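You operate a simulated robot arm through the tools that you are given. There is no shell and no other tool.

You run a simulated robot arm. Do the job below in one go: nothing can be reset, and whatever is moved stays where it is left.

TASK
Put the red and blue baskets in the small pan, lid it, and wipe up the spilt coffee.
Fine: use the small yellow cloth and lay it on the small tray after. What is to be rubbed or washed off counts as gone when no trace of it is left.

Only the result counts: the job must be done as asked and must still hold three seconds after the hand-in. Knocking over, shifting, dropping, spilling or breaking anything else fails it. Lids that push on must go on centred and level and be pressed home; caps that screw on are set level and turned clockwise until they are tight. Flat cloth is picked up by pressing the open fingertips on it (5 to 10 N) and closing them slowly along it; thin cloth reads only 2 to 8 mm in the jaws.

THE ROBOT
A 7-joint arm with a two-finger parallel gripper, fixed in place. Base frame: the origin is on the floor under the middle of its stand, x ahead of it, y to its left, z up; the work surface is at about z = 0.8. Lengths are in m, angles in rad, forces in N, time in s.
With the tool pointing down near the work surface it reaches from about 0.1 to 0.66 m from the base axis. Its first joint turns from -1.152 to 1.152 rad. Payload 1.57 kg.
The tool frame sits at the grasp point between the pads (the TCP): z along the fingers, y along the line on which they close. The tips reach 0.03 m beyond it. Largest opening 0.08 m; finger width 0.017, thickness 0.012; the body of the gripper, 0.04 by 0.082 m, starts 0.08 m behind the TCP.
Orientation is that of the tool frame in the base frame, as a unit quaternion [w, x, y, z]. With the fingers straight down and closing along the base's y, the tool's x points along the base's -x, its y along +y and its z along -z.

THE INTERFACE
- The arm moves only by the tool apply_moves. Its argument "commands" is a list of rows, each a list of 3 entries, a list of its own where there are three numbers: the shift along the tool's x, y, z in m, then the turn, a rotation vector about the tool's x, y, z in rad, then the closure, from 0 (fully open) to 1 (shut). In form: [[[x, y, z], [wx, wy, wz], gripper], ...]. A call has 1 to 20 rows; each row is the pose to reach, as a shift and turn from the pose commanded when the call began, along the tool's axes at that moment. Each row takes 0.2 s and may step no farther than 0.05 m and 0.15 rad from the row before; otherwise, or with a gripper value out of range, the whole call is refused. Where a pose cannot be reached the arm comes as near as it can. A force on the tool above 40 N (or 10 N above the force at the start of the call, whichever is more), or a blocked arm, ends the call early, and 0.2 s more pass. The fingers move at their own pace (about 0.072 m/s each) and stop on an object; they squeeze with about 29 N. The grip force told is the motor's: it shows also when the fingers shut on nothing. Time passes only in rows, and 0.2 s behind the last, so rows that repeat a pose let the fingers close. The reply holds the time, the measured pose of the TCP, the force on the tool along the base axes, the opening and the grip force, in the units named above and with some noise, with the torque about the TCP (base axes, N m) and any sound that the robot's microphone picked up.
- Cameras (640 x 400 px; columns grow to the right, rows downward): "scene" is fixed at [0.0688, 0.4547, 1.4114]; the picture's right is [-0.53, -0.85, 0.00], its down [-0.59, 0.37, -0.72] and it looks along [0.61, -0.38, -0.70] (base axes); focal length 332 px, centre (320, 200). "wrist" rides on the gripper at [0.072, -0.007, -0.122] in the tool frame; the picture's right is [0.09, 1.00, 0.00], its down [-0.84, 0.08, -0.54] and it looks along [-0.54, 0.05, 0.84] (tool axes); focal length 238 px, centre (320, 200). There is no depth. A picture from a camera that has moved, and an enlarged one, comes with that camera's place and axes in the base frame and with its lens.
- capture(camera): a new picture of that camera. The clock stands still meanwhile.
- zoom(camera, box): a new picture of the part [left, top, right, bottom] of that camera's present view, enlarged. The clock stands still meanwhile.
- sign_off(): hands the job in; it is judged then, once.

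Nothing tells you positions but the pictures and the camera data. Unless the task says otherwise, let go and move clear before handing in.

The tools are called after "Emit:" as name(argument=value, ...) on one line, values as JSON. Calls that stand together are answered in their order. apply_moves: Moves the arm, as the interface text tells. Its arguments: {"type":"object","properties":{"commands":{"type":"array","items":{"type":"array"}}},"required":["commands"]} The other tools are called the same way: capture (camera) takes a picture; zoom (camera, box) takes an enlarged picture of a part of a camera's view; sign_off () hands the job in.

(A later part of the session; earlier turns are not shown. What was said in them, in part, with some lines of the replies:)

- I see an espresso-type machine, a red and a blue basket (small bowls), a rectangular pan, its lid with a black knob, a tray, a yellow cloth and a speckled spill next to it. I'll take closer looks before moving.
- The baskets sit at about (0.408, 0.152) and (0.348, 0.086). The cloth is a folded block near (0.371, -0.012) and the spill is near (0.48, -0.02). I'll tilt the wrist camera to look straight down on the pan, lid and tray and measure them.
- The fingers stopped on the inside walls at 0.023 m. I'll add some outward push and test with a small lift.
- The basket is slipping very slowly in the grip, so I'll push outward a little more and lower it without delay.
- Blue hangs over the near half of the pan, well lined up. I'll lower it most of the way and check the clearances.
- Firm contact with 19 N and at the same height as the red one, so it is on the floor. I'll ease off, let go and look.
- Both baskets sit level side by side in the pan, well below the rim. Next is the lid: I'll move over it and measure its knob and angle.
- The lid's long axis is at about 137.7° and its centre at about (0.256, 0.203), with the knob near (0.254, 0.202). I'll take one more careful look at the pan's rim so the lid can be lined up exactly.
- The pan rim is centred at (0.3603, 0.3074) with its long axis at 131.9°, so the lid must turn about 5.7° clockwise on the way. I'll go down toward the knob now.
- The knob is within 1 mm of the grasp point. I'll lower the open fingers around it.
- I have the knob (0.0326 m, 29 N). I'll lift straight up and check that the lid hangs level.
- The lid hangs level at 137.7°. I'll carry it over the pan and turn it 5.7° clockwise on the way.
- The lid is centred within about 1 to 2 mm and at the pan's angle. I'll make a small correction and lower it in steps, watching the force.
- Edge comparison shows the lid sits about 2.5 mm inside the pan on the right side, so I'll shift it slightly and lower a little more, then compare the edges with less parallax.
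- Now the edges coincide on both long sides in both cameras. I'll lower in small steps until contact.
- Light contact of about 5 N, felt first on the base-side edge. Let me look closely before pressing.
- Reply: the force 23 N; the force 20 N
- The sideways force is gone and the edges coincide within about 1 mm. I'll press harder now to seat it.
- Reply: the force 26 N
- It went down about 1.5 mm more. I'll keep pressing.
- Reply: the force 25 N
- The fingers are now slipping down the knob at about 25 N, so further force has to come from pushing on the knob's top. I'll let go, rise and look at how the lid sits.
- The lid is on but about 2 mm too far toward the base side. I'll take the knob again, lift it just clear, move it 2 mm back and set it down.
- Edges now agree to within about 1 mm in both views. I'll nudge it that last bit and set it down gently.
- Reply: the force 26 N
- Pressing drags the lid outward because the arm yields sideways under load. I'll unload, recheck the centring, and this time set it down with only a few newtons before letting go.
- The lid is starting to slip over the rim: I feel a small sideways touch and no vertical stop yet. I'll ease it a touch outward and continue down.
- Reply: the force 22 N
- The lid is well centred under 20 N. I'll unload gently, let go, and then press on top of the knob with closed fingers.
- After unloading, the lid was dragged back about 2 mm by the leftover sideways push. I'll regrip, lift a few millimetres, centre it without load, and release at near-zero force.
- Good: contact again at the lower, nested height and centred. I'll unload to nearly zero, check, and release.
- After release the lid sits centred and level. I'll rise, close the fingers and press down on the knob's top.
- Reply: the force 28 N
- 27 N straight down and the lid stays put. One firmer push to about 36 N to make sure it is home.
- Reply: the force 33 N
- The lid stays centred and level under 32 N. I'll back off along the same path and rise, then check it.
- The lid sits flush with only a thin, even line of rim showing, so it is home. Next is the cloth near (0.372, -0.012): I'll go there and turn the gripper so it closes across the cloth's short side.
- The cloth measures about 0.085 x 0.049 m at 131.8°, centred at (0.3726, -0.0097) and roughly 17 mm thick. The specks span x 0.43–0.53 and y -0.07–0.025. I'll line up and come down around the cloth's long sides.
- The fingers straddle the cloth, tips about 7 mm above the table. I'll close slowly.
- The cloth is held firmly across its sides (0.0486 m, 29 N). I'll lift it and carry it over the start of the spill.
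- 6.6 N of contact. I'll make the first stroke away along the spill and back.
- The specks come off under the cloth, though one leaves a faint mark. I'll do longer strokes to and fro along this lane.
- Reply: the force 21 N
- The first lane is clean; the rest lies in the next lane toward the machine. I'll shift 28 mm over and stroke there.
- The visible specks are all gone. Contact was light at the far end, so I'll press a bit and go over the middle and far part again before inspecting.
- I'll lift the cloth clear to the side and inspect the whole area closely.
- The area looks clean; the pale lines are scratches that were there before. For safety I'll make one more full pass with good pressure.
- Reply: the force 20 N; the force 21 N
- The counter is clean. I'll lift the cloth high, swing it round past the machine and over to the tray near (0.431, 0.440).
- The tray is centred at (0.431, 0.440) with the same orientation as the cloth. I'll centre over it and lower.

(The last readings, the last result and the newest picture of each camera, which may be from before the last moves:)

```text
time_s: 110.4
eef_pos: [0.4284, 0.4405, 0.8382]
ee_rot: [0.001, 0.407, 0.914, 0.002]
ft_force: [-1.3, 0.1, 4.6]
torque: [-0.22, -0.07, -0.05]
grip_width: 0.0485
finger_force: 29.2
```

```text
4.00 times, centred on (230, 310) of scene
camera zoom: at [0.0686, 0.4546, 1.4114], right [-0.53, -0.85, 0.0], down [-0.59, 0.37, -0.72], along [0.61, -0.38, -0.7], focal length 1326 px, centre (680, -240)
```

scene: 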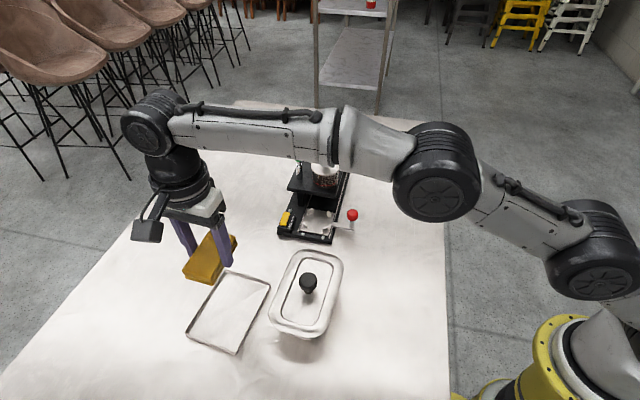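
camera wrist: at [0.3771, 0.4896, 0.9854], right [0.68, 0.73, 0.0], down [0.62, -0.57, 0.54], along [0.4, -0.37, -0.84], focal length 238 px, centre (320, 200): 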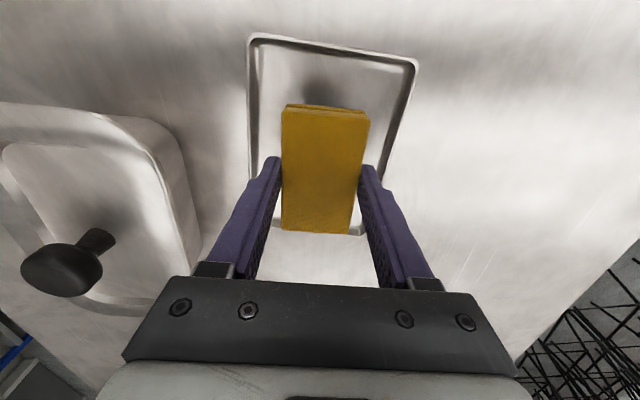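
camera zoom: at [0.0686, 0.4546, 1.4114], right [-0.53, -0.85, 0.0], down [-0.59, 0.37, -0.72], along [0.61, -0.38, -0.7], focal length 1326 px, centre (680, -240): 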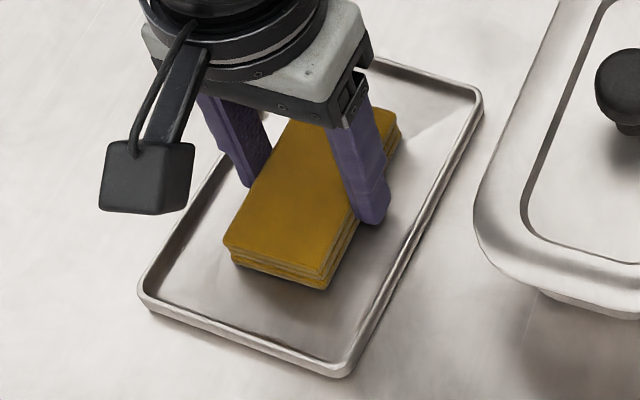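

The cloth rests on the tray (4.6 N). I'll open just enough to free it, staying inside the rim, and rise.

Emit:
apply_moves(commands=[[[0, 0, -0.0005], [0, 0, 0], 0.36], [[0, 0, -0.0005], [0, 0, 0], 0.31], [[0, 0, -0.0005], [0, 0, 0], 0.28], [[0, 0, -0.0005], [0, 0, 0], 0.28], [[0, 0, -0.015], [0, 0, 0], 0.28], [[0, 0, -0.04], [0, 0, 0], 0.28], [[0, 0, -0.08], [0, 0, 0], 0.28], [[0, 0, -0.12], [0, 0, 0], 0.28], [[0, 0, -0.16], [0, 0, 0], 0.28], [[0, 0, -0.16], [0, 0, 0], 0.28]])

Emit:
zoom(camera="scene", box=[180, 260, 280, 360])

Emit:
capture(camera="wrist")

Emit:
zoom(camera="scene", box=[262, 240, 352, 345])

```text
time_s: 112.6
eef_pos: [0.4307, 0.4389, 0.9981]
ee_rot: [0.001, 0.409, 0.913, -0.001]
ft_force: [1.0, -0.6, -0.5]
torque: [-0.01, 0.0, 0.02]
grip_width: 0.0577
finger_force: 0.1
```

```text
4.00 times, centred on (230, 310) of scene
camera zoom: at [0.0688, 0.4547, 1.4114], right [-0.53, -0.85, 0.0], down [-0.59, 0.37, -0.72], along [0.61, -0.38, -0.7], focal length 1326 px, centre (680, -240)
```

zoom: 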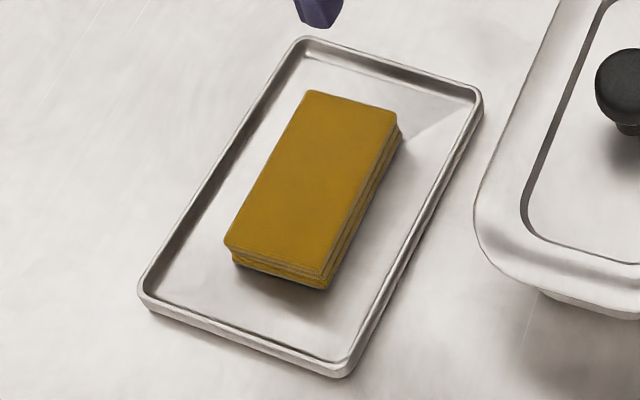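

```text
taken
camera wrist: at [0.3787, 0.4878, 1.1198], right [0.68, 0.73, 0.0], down [0.62, -0.57, 0.54], along [0.4, -0.37, -0.84], focal length 238 px, centre (320, 200)
```

wrist: 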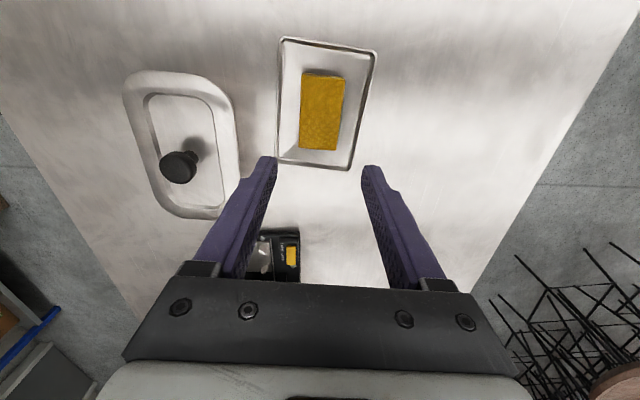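

```text
3.81 times, centred on (307, 292) of scene
camera zoom: at [0.0688, 0.4547, 1.4114], right [-0.53, -0.85, 0.0], down [-0.59, 0.37, -0.72], along [0.61, -0.38, -0.7], focal length 1263 px, centre (370, -152)
```

zoom: 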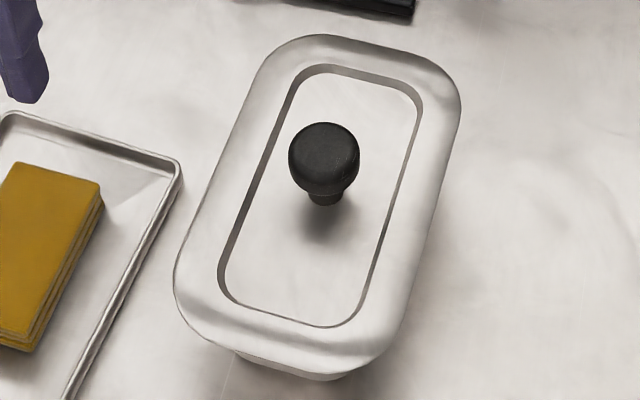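

The cloth lies in the tray. From here I can see the lid's other side, so I'll check its seating and the rest of the scene.

Emit:
zoom(camera="wrist", box=[110, 60, 250, 230])

Emit:
zoom(camera="wrist", box=[200, 70, 250, 130])

Emit:
zoom(camera="wrist", box=[115, 65, 195, 115])

Emit:
zoom(camera="scene", box=[330, 160, 450, 270])

Emit:
zoom(camera="scene", box=[262, 305, 342, 345])

```text
2.35 times, centred on (180, 145) of wrist
camera zoom: at [0.3787, 0.4878, 1.1198], right [0.68, 0.73, 0.0], down [0.62, -0.57, 0.54], along [0.4, -0.37, -0.84], focal length 561 px, centre (649, 329)
```

zoom: 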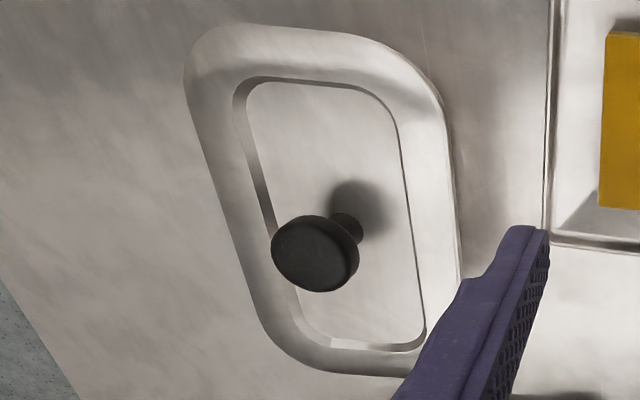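

```text
6.67 times, centred on (225, 100) of wrist
camera zoom: at [0.3787, 0.4878, 1.1198], right [0.68, 0.73, 0.0], down [0.62, -0.57, 0.54], along [0.4, -0.37, -0.84], focal length 1589 px, centre (953, 867)
```

zoom: 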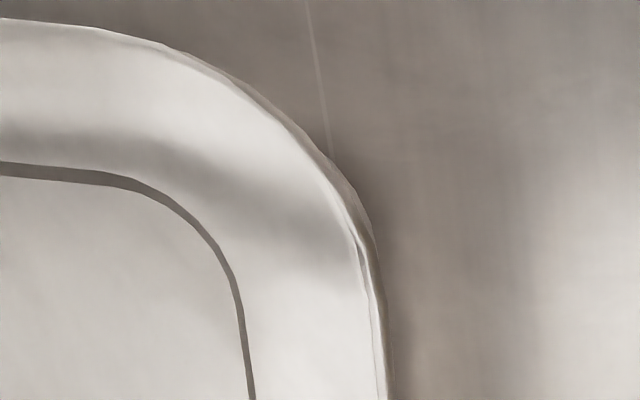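

```text
8.00 times, centred on (155, 90) of wrist
camera zoom: at [0.3787, 0.4878, 1.1198], right [0.68, 0.73, 0.0], down [0.62, -0.57, 0.54], along [0.4, -0.37, -0.84], focal length 1907 px, centre (1640, 1080)
```

zoom: 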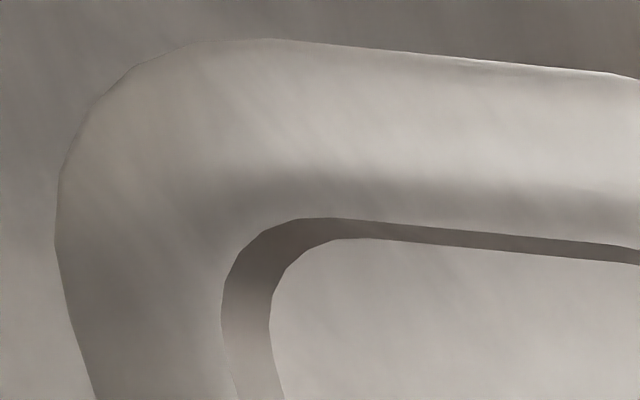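

```text
3.64 times, centred on (390, 215) of scene
camera zoom: at [0.0688, 0.4547, 1.4114], right [-0.53, -0.85, 0.0], down [-0.59, 0.37, -0.72], along [0.61, -0.38, -0.7], focal length 1206 px, centre (66, 146)
```

zoom: 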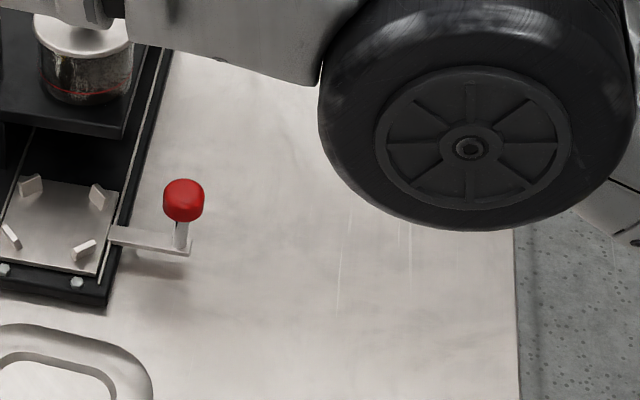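

```text
8.00 times, centred on (302, 325) of scene
camera zoom: at [0.0688, 0.4547, 1.4114], right [-0.53, -0.85, 0.0], down [-0.59, 0.37, -0.72], along [0.61, -0.38, -0.7], focal length 2653 px, centre (464, -800)
```

zoom: 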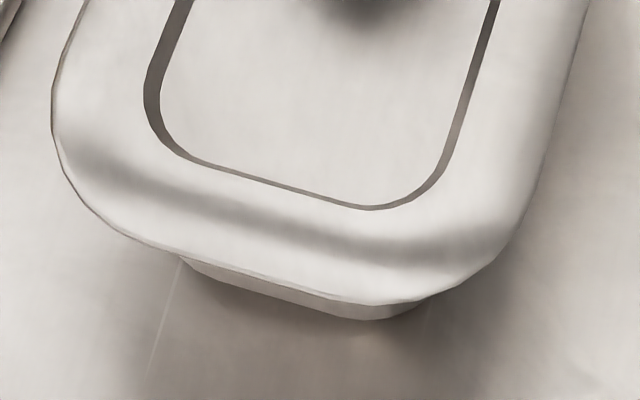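

The lid looks seated; the rim only shows as a thin line on the tray side. I'll press the knob once more, straight down, to be sure it is home, starting with a look from above it.

Emit:
apply_moves(commands=[[[-0.012, -0.0364, 0], [0, 0, 0], 0.6], [[-0.024, -0.0728, 0], [0, 0, 0], 1], [[-0.036, -0.1092, 0], [0, 0, 0], 1], [[-0.0481, -0.1457, 0.01], [0, 0, 0], 1], [[-0.0481, -0.1457, 0.02], [0, 0, 0], 1], [[-0.0481, -0.1457, 0.02], [0, 0, 0], 1]])

Emit:
capture(camera="wrist")

Emit:
zoom(camera="wrist", box=[240, 40, 400, 200])

Emit:
zoom(camera="scene", box=[262, 310, 302, 335])

Emit:
zoom(camera="scene", box=[300, 316, 340, 341])

```text
time_s: 114.0
eef_pos: [0.3536, 0.3087, 0.9764]
ee_rot: [0.001, 0.407, 0.913, -0.001]
ft_force: [-0.6, 0.2, -0.6]
torque: [0.0, 0.03, -0.01]
grip_width: 0.0
finger_force: 21.1
```

```text
taken
camera wrist: at [0.3019, 0.3573, 1.0989], right [0.68, 0.73, 0.0], down [0.62, -0.57, 0.54], along [0.4, -0.37, -0.84], focal length 238 px, centre (320, 200)
```

wrist: 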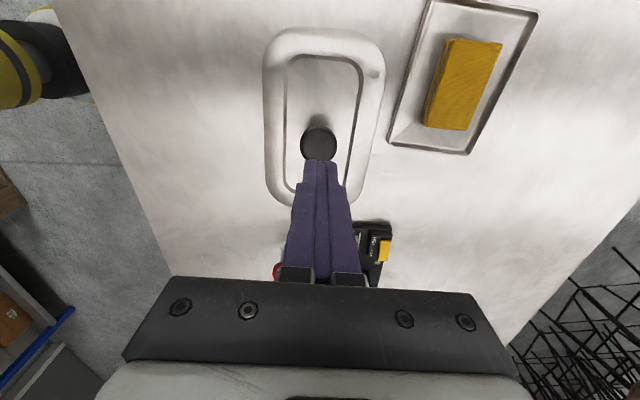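

```text
2.50 times, centred on (320, 120) of wrist
camera zoom: at [0.3019, 0.3573, 1.0989], right [0.68, 0.73, 0.0], down [0.62, -0.57, 0.54], along [0.4, -0.37, -0.84], focal length 596 px, centre (320, 400)
```

zoom: 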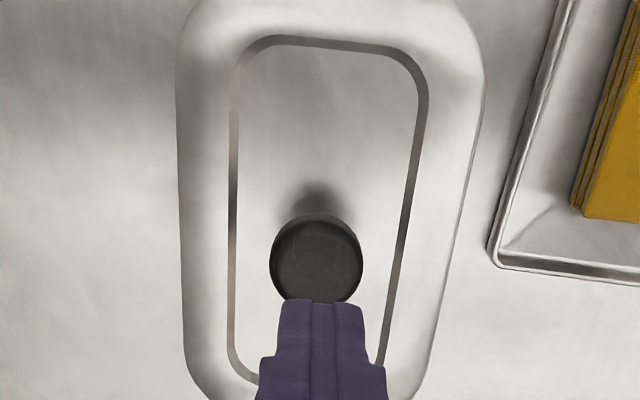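

```text
16.00 times, centred on (282, 322) of scene
camera zoom: at [0.0688, 0.4547, 1.4114], right [-0.53, -0.85, 0.0], down [-0.59, 0.37, -0.72], along [0.61, -0.38, -0.7], focal length 5306 px, centre (928, -1760)
```

zoom: 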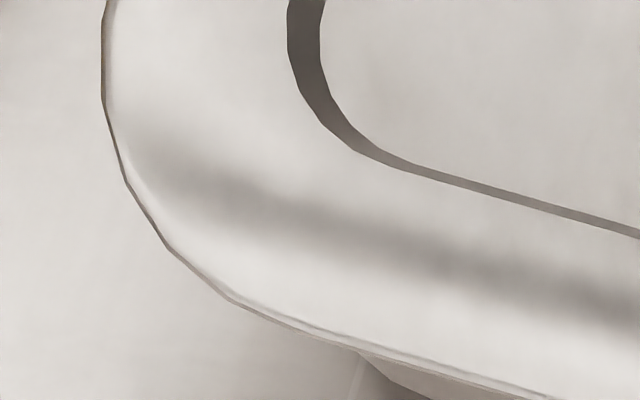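

```text
16.00 times, centred on (320, 328) of scene
camera zoom: at [0.0688, 0.4547, 1.4114], right [-0.53, -0.85, 0.0], down [-0.59, 0.37, -0.72], along [0.61, -0.38, -0.7], focal length 5306 px, centre (320, -1856)
```

zoom: 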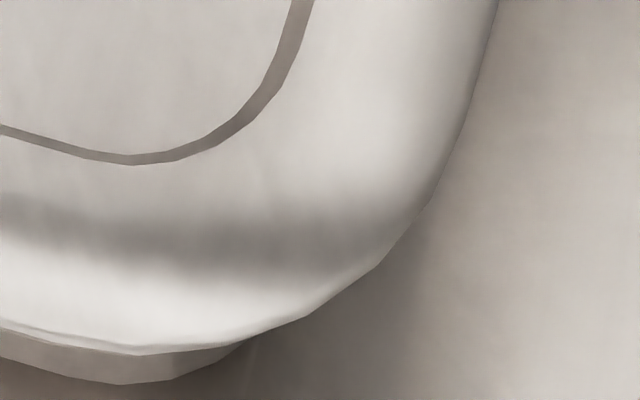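

Emit:
zoom(camera="wrist", box=[335, 60, 399, 100])

Emit:
zoom(camera="wrist", box=[250, 60, 314, 100])

Emit:
zoom(camera="wrist", box=[335, 120, 399, 160])

Emit:
zoom(camera="wrist", box=[250, 120, 314, 160])

Emit:
zoom(camera="wrist", box=[275, 15, 355, 65])

```text
10.00 times, centred on (367, 80) of wrist
camera zoom: at [0.3019, 0.3573, 1.0989], right [0.68, 0.73, 0.0], down [0.62, -0.57, 0.54], along [0.4, -0.37, -0.84], focal length 2384 px, centre (-150, 1400)
```

zoom: 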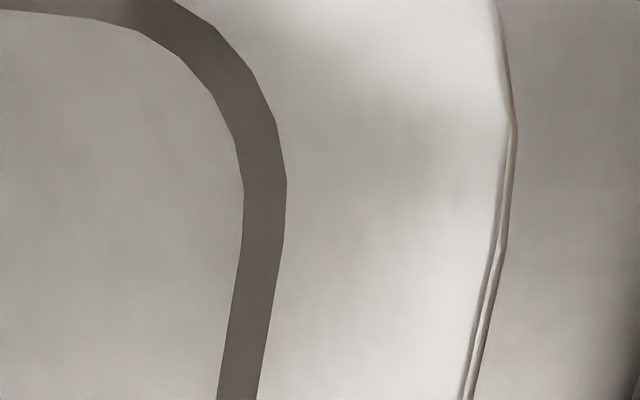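

```text
10.00 times, centred on (282, 80) of wrist
camera zoom: at [0.3019, 0.3573, 1.0989], right [0.68, 0.73, 0.0], down [0.62, -0.57, 0.54], along [0.4, -0.37, -0.84], focal length 2384 px, centre (700, 1400)
```

zoom: 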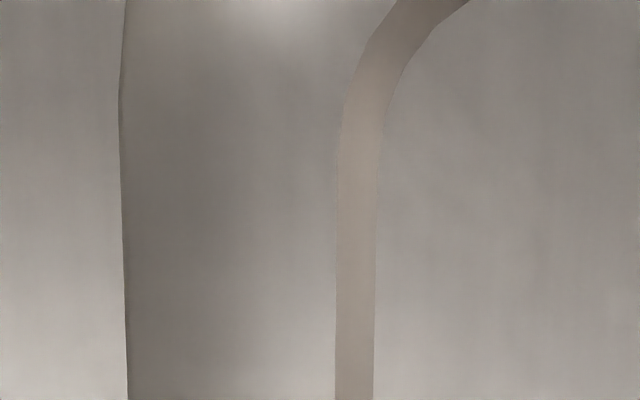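

```text
10.00 times, centred on (367, 140) of wrist
camera zoom: at [0.3019, 0.3573, 1.0989], right [0.68, 0.73, 0.0], down [0.62, -0.57, 0.54], along [0.4, -0.37, -0.84], focal length 2384 px, centre (-150, 800)
```

zoom: 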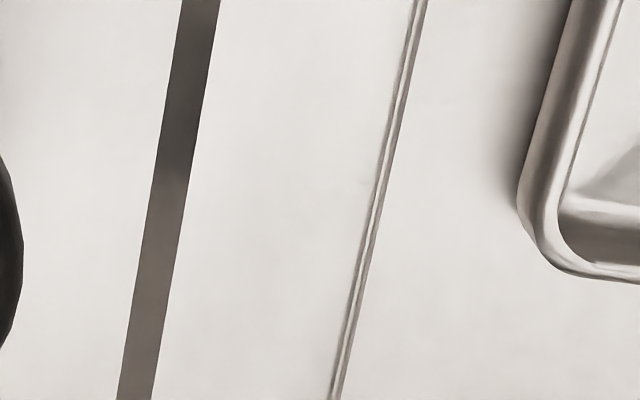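

```text
10.00 times, centred on (282, 140) of wrist
camera zoom: at [0.3019, 0.3573, 1.0989], right [0.68, 0.73, 0.0], down [0.62, -0.57, 0.54], along [0.4, -0.37, -0.84], focal length 2384 px, centre (700, 800)
```

zoom: 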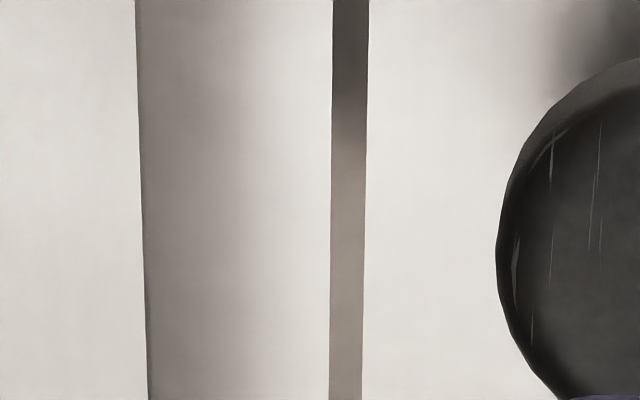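

```text
8.00 times, centred on (315, 40) of wrist
camera zoom: at [0.3019, 0.3573, 1.0989], right [0.68, 0.73, 0.0], down [0.62, -0.57, 0.54], along [0.4, -0.37, -0.84], focal length 1907 px, centre (360, 1480)
```

zoom: 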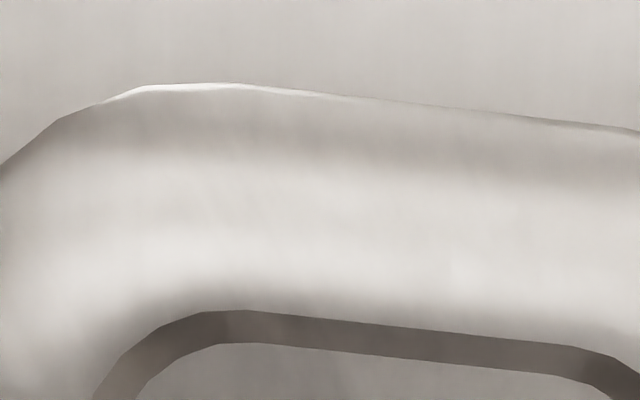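

In this view the knob and lid sit about 2.5 mm toward the base side of the pan's middle, within the lid's play. With the gripper now closing across the pan, I can nudge it true by closing gently on the knob at the right spot.

Emit:
apply_moves(commands=[[[0, 0.0007, 0], [0, 0, 0], 0.25], [[0, 0.0007, 0], [0, 0, 0], 0.25], [[0, 0.0007, 0], [0, 0, 0], 0.25], [[0, 0.0007, 0.03], [0, 0, 0], 0.25], [[0, 0.0007, 0.055], [0, 0, 0], 0.25], [[0, 0.0007, 0.065], [0, 0, 0], 0.25], [[0, 0.0007, 0.065], [0, 0, 0], 0.25]])

Emit:
capture(camera="wrist")

Emit:
zoom(camera="wrist", box=[220, 60, 420, 260])

```text
time_s: 115.6
eef_pos: [0.3521, 0.3092, 0.9109]
ee_rot: [0.0, 0.407, 0.913, 0.001]
ft_force: [0.4, 0.1, 0.2]
torque: [-0.03, 0.01, 0.02]
grip_width: 0.0601
finger_force: 0.1
```

```text
taken
camera wrist: at [0.3006, 0.3586, 1.0334], right [0.68, 0.73, 0.0], down [0.62, -0.57, 0.54], along [0.4, -0.37, -0.84], focal length 238 px, centre (320, 200)
```

wrist: 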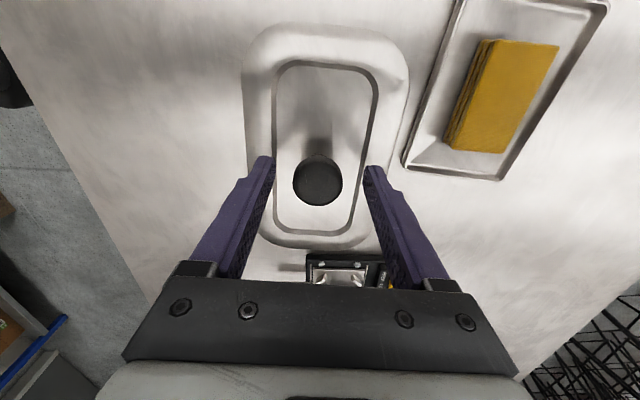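

```text
2.00 times, centred on (320, 160) of wrist
camera zoom: at [0.3006, 0.3586, 1.0334], right [0.68, 0.73, 0.0], down [0.62, -0.57, 0.54], along [0.4, -0.37, -0.84], focal length 477 px, centre (320, 280)
```

zoom: 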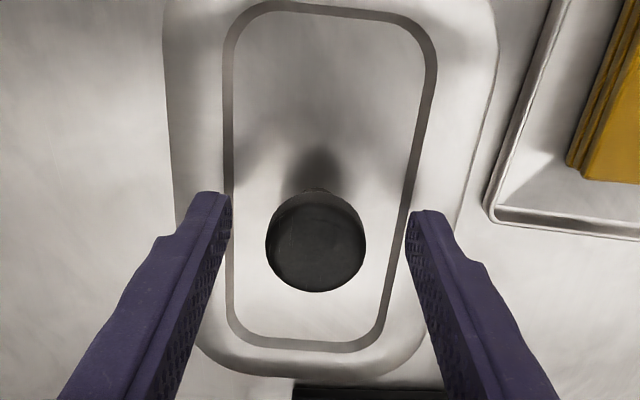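

Emit:
apply_moves(commands=[[[0, 0.0005, 0], [0, 0, 0], 0.4], [[0, 0.0005, 0], [0, 0, 0], 0.48], [[0, 0.0005, 0], [0, 0, 0], 0.52], [[0, 0.0005, 0], [0, 0, 0], 0.545], [[0, 0.0005, 0], [0, 0, 0], 0.57], [[0, 0.0005, 0], [0, 0, 0], 0.59], [[0, 0.0005, 0], [0, 0, 0], 0.59]])

Emit:
zoom(camera="wrist", box=[335, 60, 399, 100])

Emit:
zoom(camera="wrist", box=[220, 40, 420, 240])

Emit:
zoom(camera="scene", box=[262, 310, 302, 335])

Emit:
zoom(camera="scene", box=[300, 316, 340, 341])

```text
time_s: 117.2
eef_pos: [0.3524, 0.3097, 0.9119]
ee_rot: [0.0, 0.408, 0.913, 0.0]
ft_force: [-1.0, -0.2, 1.0]
torque: [0.0, 0.02, 0.03]
grip_width: 0.0337
finger_force: 4.2
```

```text
10.00 times, centred on (367, 80) of wrist
camera zoom: at [0.3007, 0.3589, 1.034], right [0.68, 0.73, 0.0], down [0.62, -0.57, 0.54], along [0.4, -0.37, -0.84], focal length 2384 px, centre (-150, 1400)
```

zoom: 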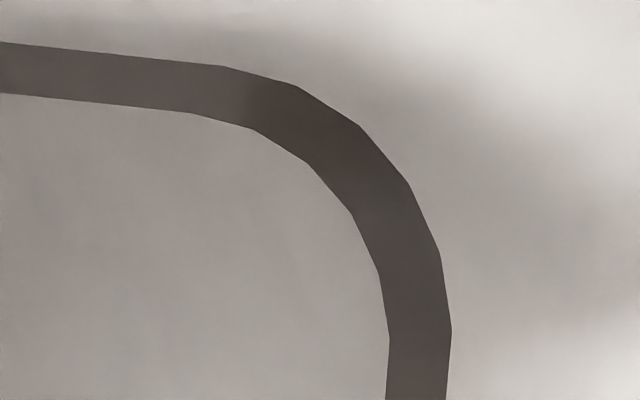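

```text
2.00 times, centred on (320, 140) of wrist
camera zoom: at [0.3007, 0.3589, 1.034], right [0.68, 0.73, 0.0], down [0.62, -0.57, 0.54], along [0.4, -0.37, -0.84], focal length 477 px, centre (320, 320)
```

zoom: 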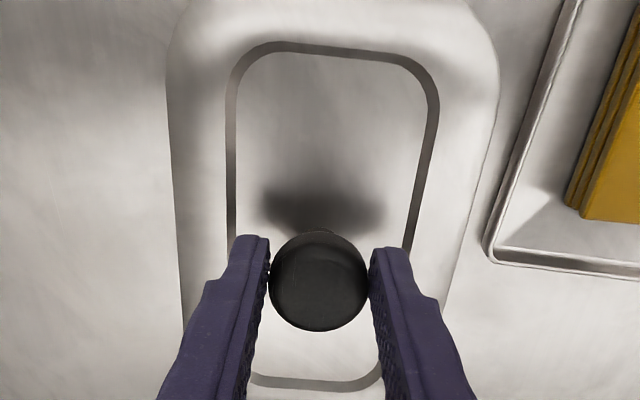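

```text
16.00 times, centred on (282, 322) of scene
camera zoom: at [0.0687, 0.4546, 1.4114], right [-0.53, -0.85, 0.0], down [-0.59, 0.37, -0.72], along [0.61, -0.38, -0.7], focal length 5306 px, centre (928, -1760)
```

zoom: 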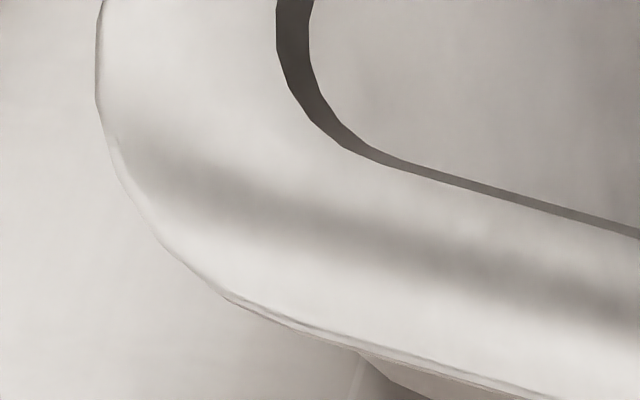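

```text
16.00 times, centred on (320, 328) of scene
camera zoom: at [0.0687, 0.4546, 1.4114], right [-0.53, -0.85, 0.0], down [-0.59, 0.37, -0.72], along [0.61, -0.38, -0.7], focal length 5306 px, centre (320, -1856)
```

zoom: 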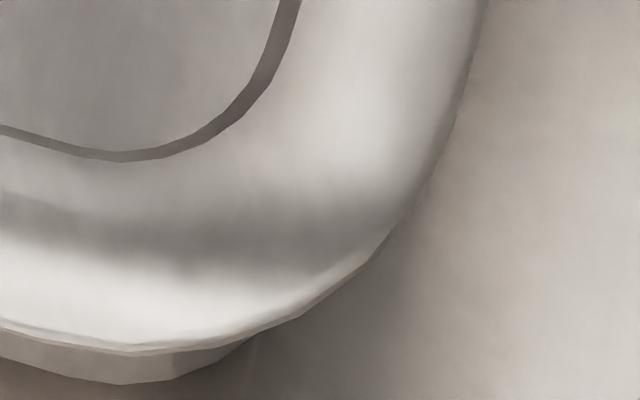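

The gentle nudge worked: the lid's edge now meets the pan's edge evenly on the left, front and right. I'll open and rise.

Emit:
apply_moves(commands=[[[0, 0, 0], [0, 0, 0], 0.5], [[0, 0, 0], [0, 0, 0], 0.35], [[0, 0, 0], [0, 0, 0], 0.25], [[0, 0, -0.03], [0, 0, 0], 0.25], [[0, 0, -0.065], [0, 0, 0], 0.25], [[0, 0, -0.065], [0, 0, 0], 1], [[0, 0, -0.065], [0, 0, 0], 1], [[0, 0, -0.065], [0, 0, 0], 1]])

Emit:
zoom(camera="scene", box=[262, 310, 302, 335])

Emit:
zoom(camera="scene", box=[300, 316, 340, 341])

Emit:
zoom(camera="wrist", box=[240, 20, 400, 180])

Emit:
zoom(camera="wrist", box=[335, 60, 399, 100])

Emit:
zoom(camera="wrist", box=[250, 60, 314, 100])

```text
time_s: 119.0
eef_pos: [0.3515, 0.3091, 0.9781]
ee_rot: [-0.001, 0.408, 0.913, 0.0]
ft_force: [0.1, -0.4, -0.8]
torque: [0.0, 0.0, 0.0]
grip_width: 0.0001
finger_force: 21.5
```

```text
16.00 times, centred on (282, 322) of scene
camera zoom: at [0.0688, 0.4547, 1.4114], right [-0.53, -0.85, 0.0], down [-0.59, 0.37, -0.72], along [0.61, -0.38, -0.7], focal length 5306 px, centre (928, -1760)
```

zoom: 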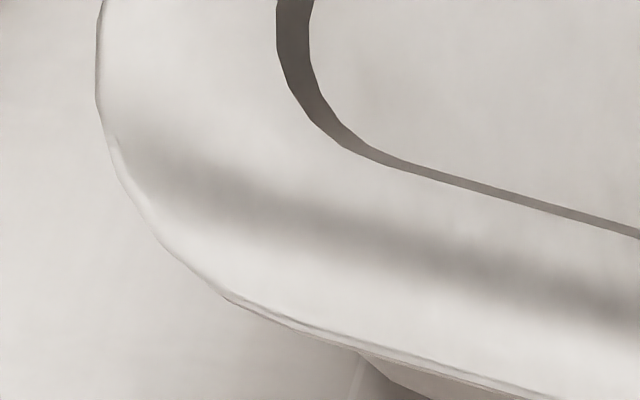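

```text
16.00 times, centred on (320, 328) of scene
camera zoom: at [0.0688, 0.4547, 1.4114], right [-0.53, -0.85, 0.0], down [-0.59, 0.37, -0.72], along [0.61, -0.38, -0.7], focal length 5306 px, centre (320, -1856)
```

zoom: 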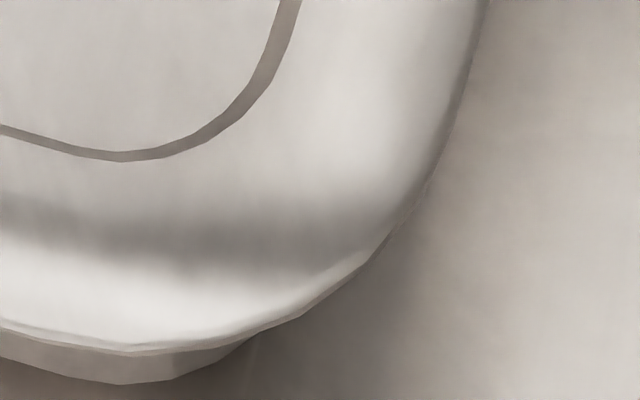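

```text
2.50 times, centred on (320, 100) of wrist
camera zoom: at [0.3002, 0.3577, 1.0993], right [0.68, 0.73, 0.0], down [0.62, -0.57, 0.54], along [0.4, -0.37, -0.84], focal length 596 px, centre (320, 450)
```

zoom: 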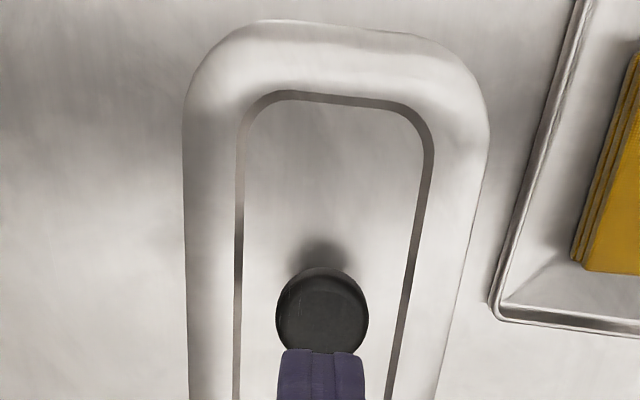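

```text
10.00 times, centred on (367, 80) of wrist
camera zoom: at [0.3002, 0.3577, 1.0993], right [0.68, 0.73, 0.0], down [0.62, -0.57, 0.54], along [0.4, -0.37, -0.84], focal length 2384 px, centre (-150, 1400)
```

zoom: 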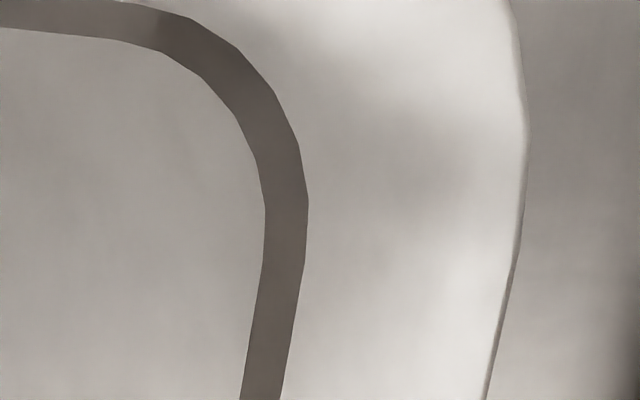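

```text
10.00 times, centred on (282, 80) of wrist
camera zoom: at [0.3002, 0.3577, 1.0993], right [0.68, 0.73, 0.0], down [0.62, -0.57, 0.54], along [0.4, -0.37, -0.84], focal length 2384 px, centre (700, 1400)
```

zoom: 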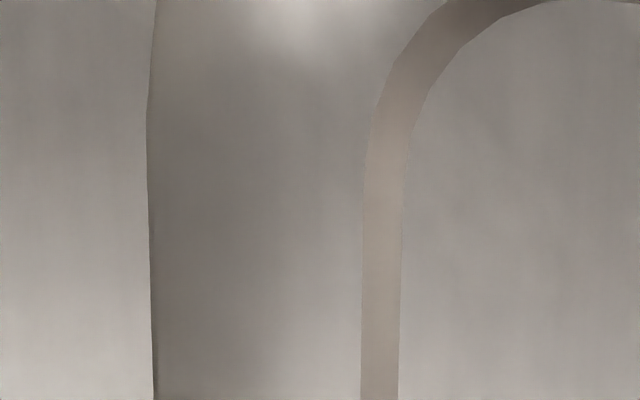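

The lid is now evenly centred on every visible side. I'll give the knob one more straight press with closed fingers so it is fully seated in this position.

Emit:
apply_moves(commands=[[[-0.0015, 0.0004, 0.02], [0, 0, 0], 1], [[-0.0015, 0.0004, 0.038], [0, 0, 0], 1], [[-0.0015, 0.0004, 0.044], [0, 0, 0], 1], [[-0.0015, 0.0004, 0.046], [0, 0, 0], 1]])

Emit:
zoom(camera="scene", box=[285, 240, 345, 300])

```text
time_s: 120.0
eef_pos: [0.3543, 0.307, 0.9302]
ee_rot: [0.0, 0.408, 0.913, 0.0]
ft_force: [0.9, 0.1, -1.2]
torque: [-0.01, 0.0, -0.04]
grip_width: 0.0001
finger_force: 21.6
```

```text
6.67 times, centred on (315, 270) of scene
camera zoom: at [0.0688, 0.4547, 1.4114], right [-0.53, -0.85, 0.0], down [-0.59, 0.37, -0.72], along [0.61, -0.38, -0.7], focal length 2211 px, centre (353, -267)
```

zoom: 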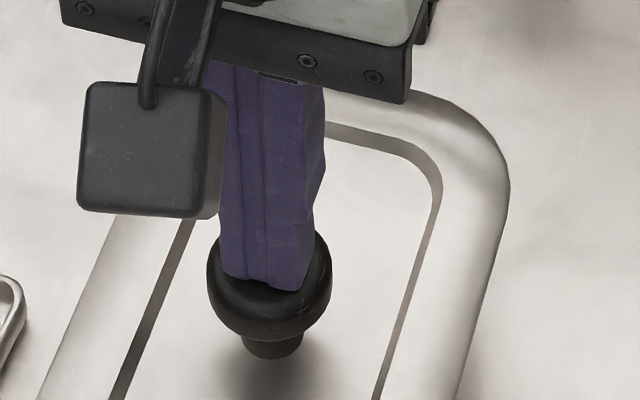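

Emit:
apply_moves(commands=[[[0, 0, 0.001], [0, 0, 0], 1], [[0, 0, 0.002], [0, 0, 0], 1], [[0, 0, 0.003], [0, 0, 0], 1]])

```text
time_s: 120.8
eef_pos: [0.3538, 0.3082, 0.9293]
ee_rot: [0.001, 0.407, 0.913, 0.002]
ft_force: [-2.8, -4.6, 14.3]
torque: [-0.12, 0.16, 0.06]
grip_width: 0.0
finger_force: 20.9
```

Emit:
apply_moves(commands=[[[-0.0001, -0.0006, 0.0], [0, 0, 0], 1], [[-0.0001, -0.001, 0.0008], [0, 0, 0], 1], [[-0.0002, -0.0014, 0.0016], [0, 0, 0], 1]])

Emit:
zoom(camera="scene", box=[262, 310, 302, 335])

Emit:
zoom(camera="scene", box=[300, 316, 340, 341])

```text
time_s: 121.6
eef_pos: [0.3546, 0.3072, 0.9283]
ee_rot: [0.001, 0.408, 0.913, 0.003]
ft_force: [-6.2, -4.3, 34.7]
torque: [-0.14, 0.22, -0.05]
grip_width: 0.0
finger_force: 20.7
```

```text
16.00 times, centred on (282, 322) of scene
camera zoom: at [0.0682, 0.4542, 1.4116], right [-0.53, -0.85, 0.0], down [-0.59, 0.37, -0.72], along [0.61, -0.38, -0.7], focal length 5306 px, centre (928, -1760)
```

zoom: 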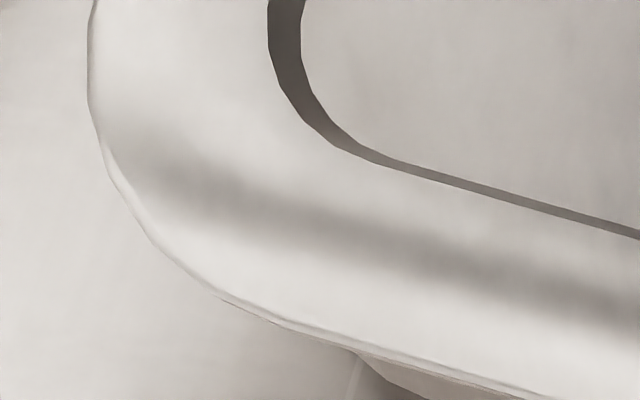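

```text
16.00 times, centred on (320, 328) of scene
camera zoom: at [0.0682, 0.4542, 1.4116], right [-0.53, -0.85, 0.0], down [-0.59, 0.37, -0.72], along [0.61, -0.38, -0.7], focal length 5306 px, centre (320, -1856)
```

zoom: 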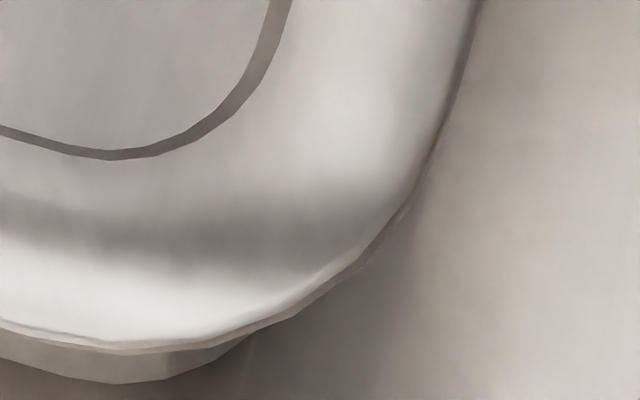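

34.7 N and the lid goes no lower, so it is fully home. I'll back off along the same path and check.

Emit:
apply_moves(commands=[[[0.0001, 0.0004, -0.0008], [0, 0, 0], 1], [[0.0001, 0.0008, -0.0016], [0, 0, 0], 1], [[0.0002, 0.0012, -0.0026], [0, 0, 0], 1], [[0.0002, 0.0014, -0.005], [0, 0, 0], 1], [[0.0002, 0.0014, -0.03], [0, 0, 0], 1], [[0.0002, 0.0014, -0.06], [0, 0, 0], 1], [[0.0002, 0.0014, -0.06], [0, 0, 1e-05], 1]])

Emit:
zoom(camera="scene", box=[262, 310, 302, 335])

Emit:
zoom(camera="scene", box=[300, 316, 340, 341])

Emit:
zoom(camera="wrist", box=[240, 20, 400, 180])

Emit:
zoom(camera="wrist", box=[335, 60, 399, 100])

```text
time_s: 123.2
eef_pos: [0.3535, 0.3077, 0.986]
ee_rot: [-0.001, 0.407, 0.913, 0.0]
ft_force: [-0.2, 0.3, 0.4]
torque: [0.04, -0.01, 0.01]
grip_width: 0.0001
finger_force: 21.1
```

```text
16.00 times, centred on (282, 322) of scene
camera zoom: at [0.0688, 0.4547, 1.4114], right [-0.53, -0.85, 0.0], down [-0.59, 0.37, -0.72], along [0.61, -0.38, -0.7], focal length 5306 px, centre (928, -1760)
```

zoom: 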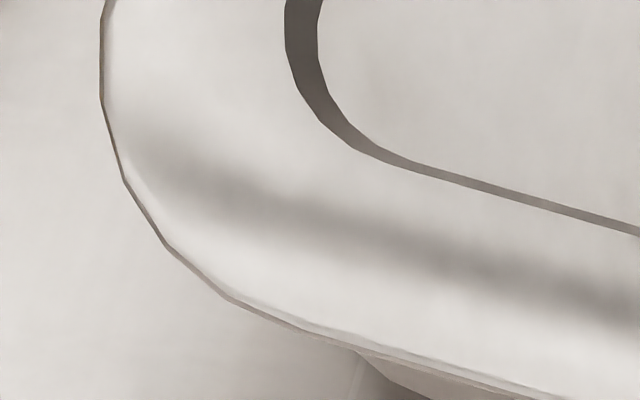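

```text
16.00 times, centred on (320, 328) of scene
camera zoom: at [0.0688, 0.4547, 1.4114], right [-0.53, -0.85, 0.0], down [-0.59, 0.37, -0.72], along [0.61, -0.38, -0.7], focal length 5306 px, centre (320, -1856)
```

zoom: 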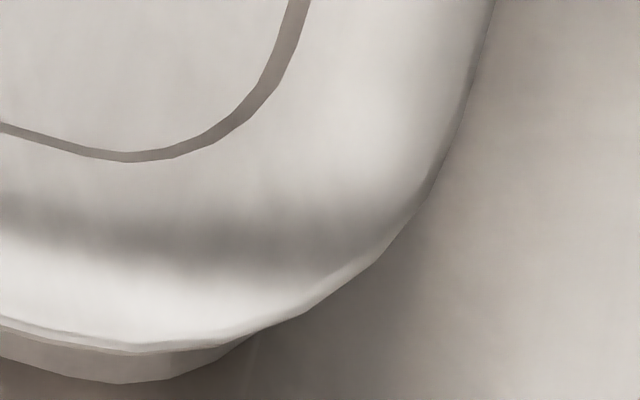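

```text
2.50 times, centred on (320, 100) of wrist
camera zoom: at [0.3019, 0.3567, 1.1087], right [0.68, 0.73, 0.0], down [0.62, -0.57, 0.54], along [0.4, -0.37, -0.84], focal length 596 px, centre (320, 450)
```

zoom: 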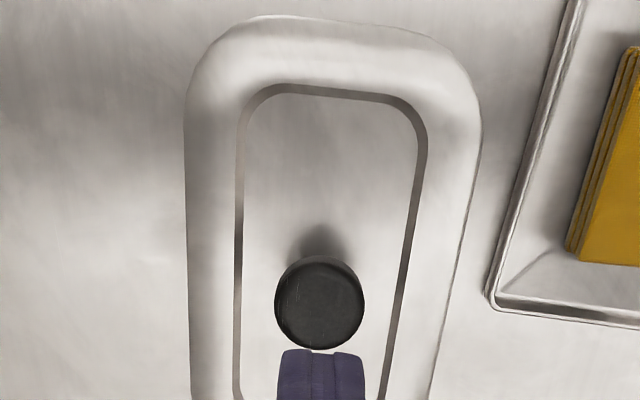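

```text
10.00 times, centred on (367, 80) of wrist
camera zoom: at [0.3019, 0.3567, 1.1087], right [0.68, 0.73, 0.0], down [0.62, -0.57, 0.54], along [0.4, -0.37, -0.84], focal length 2384 px, centre (-150, 1400)
```

zoom: 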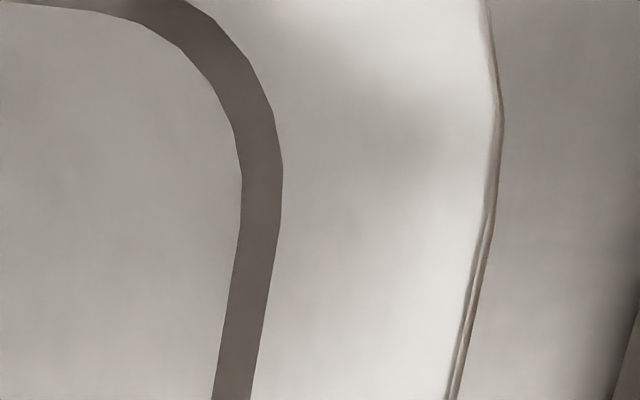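

Unloading drew it back about 1 mm. I'll repeat the gentle knob nudge to finish it dead centre, without pressing again.

Emit:
apply_moves(commands=[[[0, 0.0012, 0], [0, 0, 0], 0.25], [[0, 0.0012, 0], [0, 0, 0], 0.25], [[0, 0.0012, 0], [0, 0, 0], 0.25], [[0, 0.0012, 0.03], [0, 0, 0], 0.25], [[0, 0.0012, 0.06], [0, 0, 0], 0.25], [[0, 0.0012, 0.074], [0, 0, 0], 0.25], [[0, 0.0012, 0.074], [0, 0, 0], 0.4], [[0, 0.0012, 0.074], [0, 0, 0], 0.48], [[0, 0.0012, 0.074], [0, 0, 0], 0.53], [[0, 0.0012, 0.074], [0, 0, 0], 0.56], [[0, 0.0012, 0.074], [0, 0, 0], 0.58], [[0, 0.0012, 0.074], [0, 0, 0], 0.59]])

Emit:
zoom(camera="scene", box=[262, 310, 302, 335])

Emit:
zoom(camera="scene", box=[300, 316, 340, 341])

```text
time_s: 125.8
eef_pos: [0.356, 0.3078, 0.9115]
ee_rot: [-0.001, 0.408, 0.913, 0.0]
ft_force: [-0.4, -0.6, 0.7]
torque: [-0.01, 0.02, -0.02]
grip_width: 0.0338
finger_force: 0.9
```

```text
16.00 times, centred on (282, 322) of scene
camera zoom: at [0.0688, 0.4547, 1.4114], right [-0.53, -0.85, 0.0], down [-0.59, 0.37, -0.72], along [0.61, -0.38, -0.7], focal length 5306 px, centre (928, -1760)
```

zoom: 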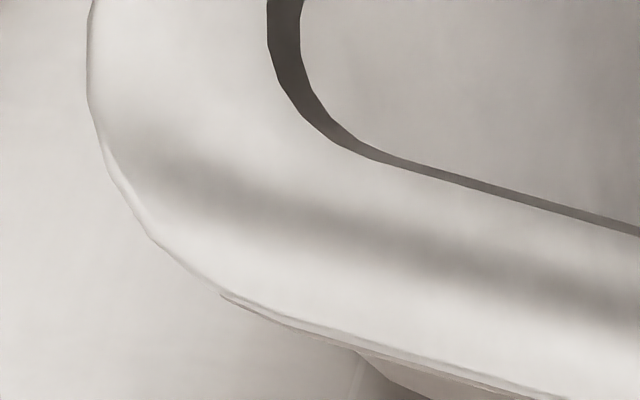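

```text
16.00 times, centred on (320, 328) of scene
camera zoom: at [0.0688, 0.4547, 1.4114], right [-0.53, -0.85, 0.0], down [-0.59, 0.37, -0.72], along [0.61, -0.38, -0.7], focal length 5306 px, centre (320, -1856)
```

zoom: 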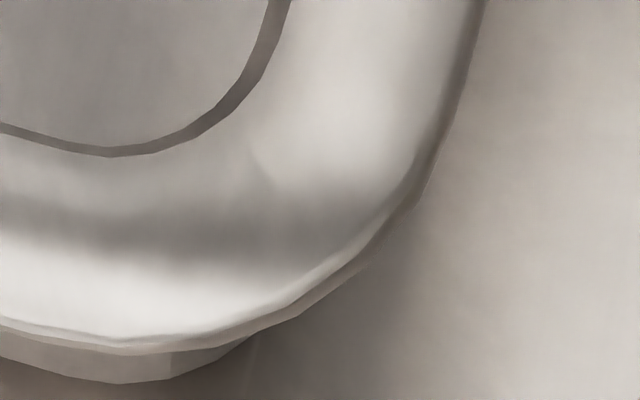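

Now it is centred to within about half a millimetre. I'll open, rise and move clear.

Emit:
apply_moves(commands=[[[0, 0, 0], [0, 0, 0], 0.5], [[0, 0, 0], [0, 0, 0], 0.35], [[0, 0, 0], [0, 0, 0], 0.25], [[0, 0, -0.03], [0, 0, 0], 0.25], [[0, 0, -0.07], [0, 0, 0], 0.25], [[0, 0, -0.11], [0, 0, 0], 0.25], [[0, 0, -0.15], [0, 0, 0], 0.25], [[0.01, -0.03, -0.16], [0, 0, 0], 0.25], [[0.02, -0.07, -0.16], [0, 0, 0], 0.25], [[0.02, -0.1, -0.16], [0, 0, 0], 0.25], [[0.02, -0.1, -0.16], [0, 0, 0], 0.25]])

Emit:
capture(camera="scene")

Emit:
zoom(camera="scene", box=[180, 230, 360, 370])

Emit:
zoom(camera="scene", box=[262, 305, 342, 345])

Emit:
zoom(camera="scene", box=[340, 160, 440, 250])

Emit:
capture(camera="wrist")

```text
time_s: 128.2
eef_pos: [0.2662, 0.2568, 1.0718]
ee_rot: [0.0, 0.409, 0.913, 0.0]
ft_force: [0.4, -0.1, -0.8]
torque: [0.03, 0.01, -0.01]
grip_width: 0.06
finger_force: 0.2
```

```text
taken
```

scene: 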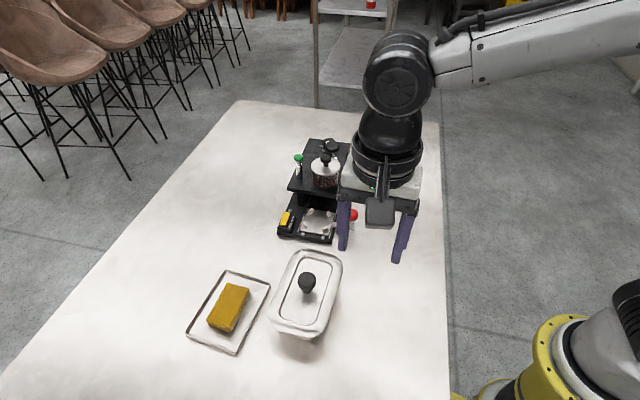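

```text
2.86 times, centred on (270, 300) of scene
camera zoom: at [0.0687, 0.4546, 1.4114], right [-0.53, -0.85, 0.0], down [-0.59, 0.37, -0.72], along [0.61, -0.38, -0.7], focal length 948 px, centre (463, -86)
```

zoom: 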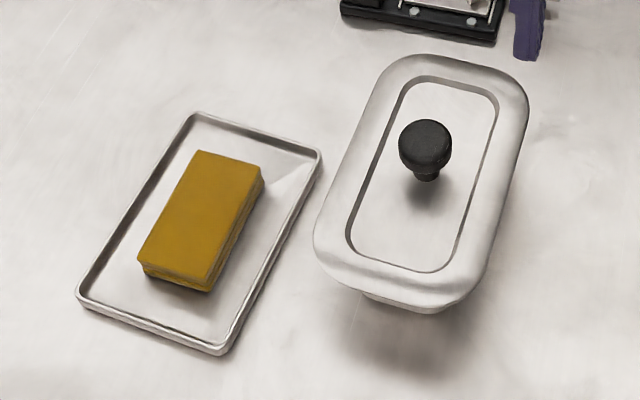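

```text
8.00 times, centred on (302, 325) of scene
camera zoom: at [0.0687, 0.4546, 1.4114], right [-0.53, -0.85, 0.0], down [-0.59, 0.37, -0.72], along [0.61, -0.38, -0.7], focal length 2653 px, centre (464, -800)
```

zoom: 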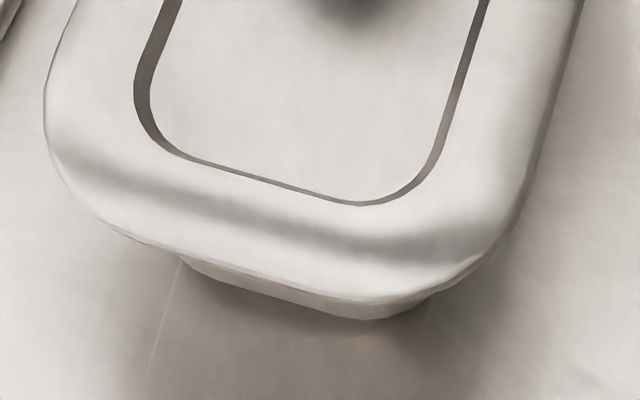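

```text
4.44 times, centred on (390, 205) of scene
camera zoom: at [0.0687, 0.4546, 1.4114], right [-0.53, -0.85, 0.0], down [-0.59, 0.37, -0.72], along [0.61, -0.38, -0.7], focal length 1474 px, centre (9, 178)
```

zoom: 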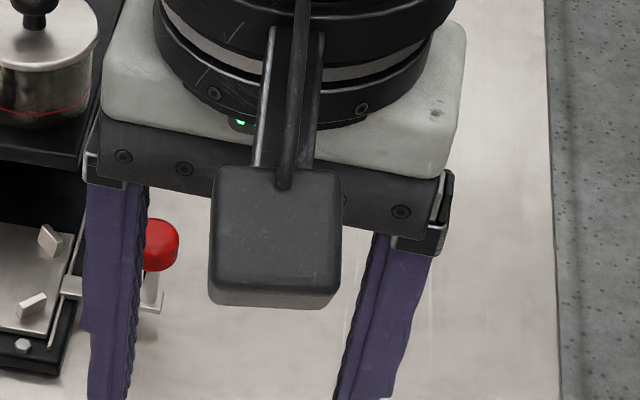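

```text
taken
camera wrist: at [0.2138, 0.307, 1.1933], right [0.68, 0.73, 0.0], down [0.62, -0.57, 0.54], along [0.4, -0.37, -0.84], focal length 238 px, centre (320, 200)
```

wrist: 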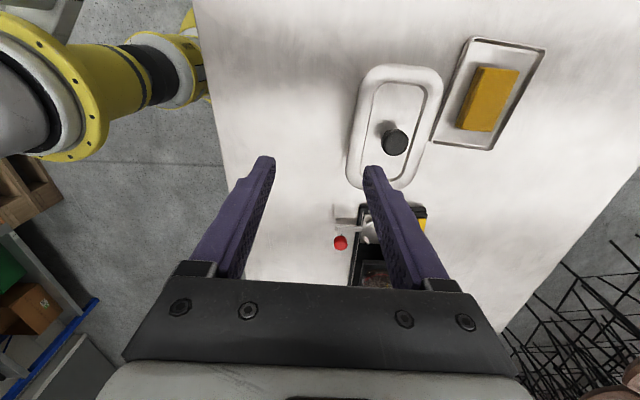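

Emit:
zoom(camera="wrist", box=[245, 205, 345, 285])

Emit:
zoom(camera="wrist", box=[335, 50, 455, 200])

Emit:
zoom(camera="scene", box=[320, 240, 360, 320])

```text
5.00 times, centred on (295, 245) of wrist
camera zoom: at [0.2138, 0.307, 1.1933], right [0.68, 0.73, 0.0], down [0.62, -0.57, 0.54], along [0.4, -0.37, -0.84], focal length 1192 px, centre (445, -25)
```

zoom: 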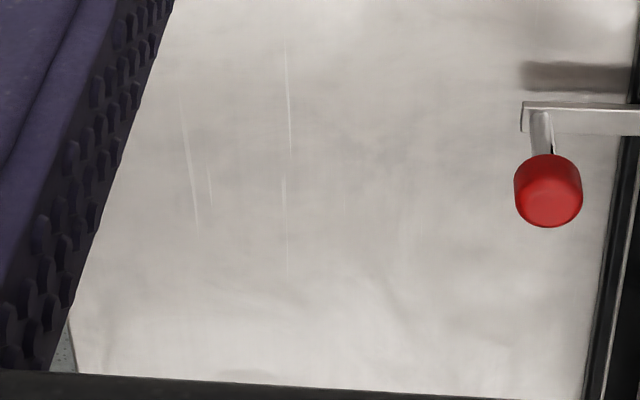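

```text
2.67 times, centred on (395, 125) of wrist
camera zoom: at [0.2138, 0.307, 1.1933], right [0.68, 0.73, 0.0], down [0.62, -0.57, 0.54], along [0.4, -0.37, -0.84], focal length 636 px, centre (120, 400)
```

zoom: 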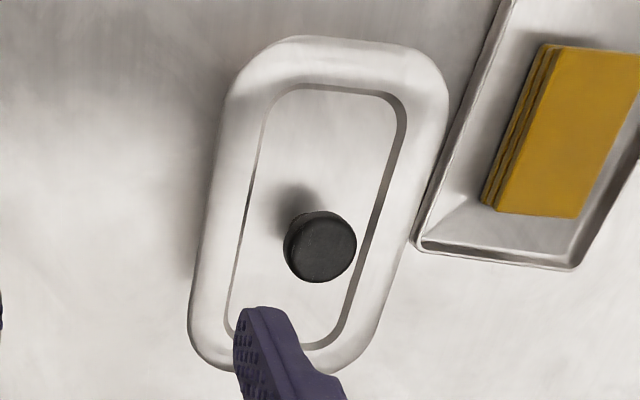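

```text
5.00 times, centred on (340, 280) of scene
camera zoom: at [0.0687, 0.4546, 1.4114], right [-0.53, -0.85, 0.0], down [-0.59, 0.37, -0.72], along [0.61, -0.38, -0.7], focal length 1658 px, centre (220, -200)
```

zoom: 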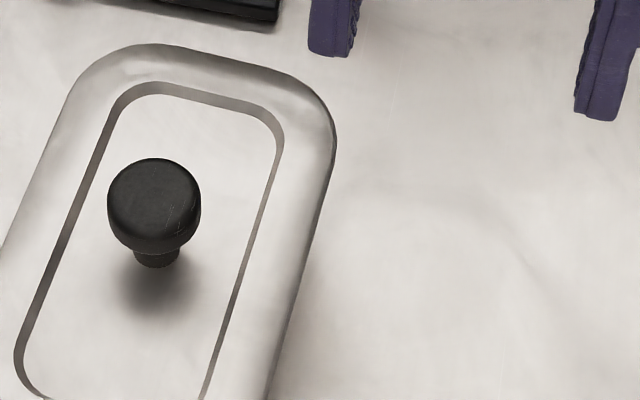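

Both baskets are in the pan, the lid sits centred and level on it, the spill area shows no specks, and the cloth lies on the tray. The arm is clear and nothing else looks moved, so I'm handing in.

Emit:
sign_off()

```text
The job is handed in.
```

I've handed the job in. The red and blue baskets are in the small pan with its lid on, the spilt coffee is wiped up, and the yellow cloth is on the small tray.

- **Baskets:** both were standing level, side by side on the pan floor, before the lid went on.
- **Lid:** it sits centred and level as far as the cameras show. I pressed the knob straight down with about 35 N and it went no lower. I heard no click. The lid still slid a millimetre or two when I nudged it, so it is resting fully down rather than snapped tight.
- **Coffee:** I wiped the whole area, then went over it again with more pressure. Close-up pictures afterwards show no specks, only scratches that were on the surface before.
- **Cloth:** it lies flat inside the tray's rim.

As far as the cameras show, nothing else was knocked or moved. The gripper was empty and clear of everything when I handed in.
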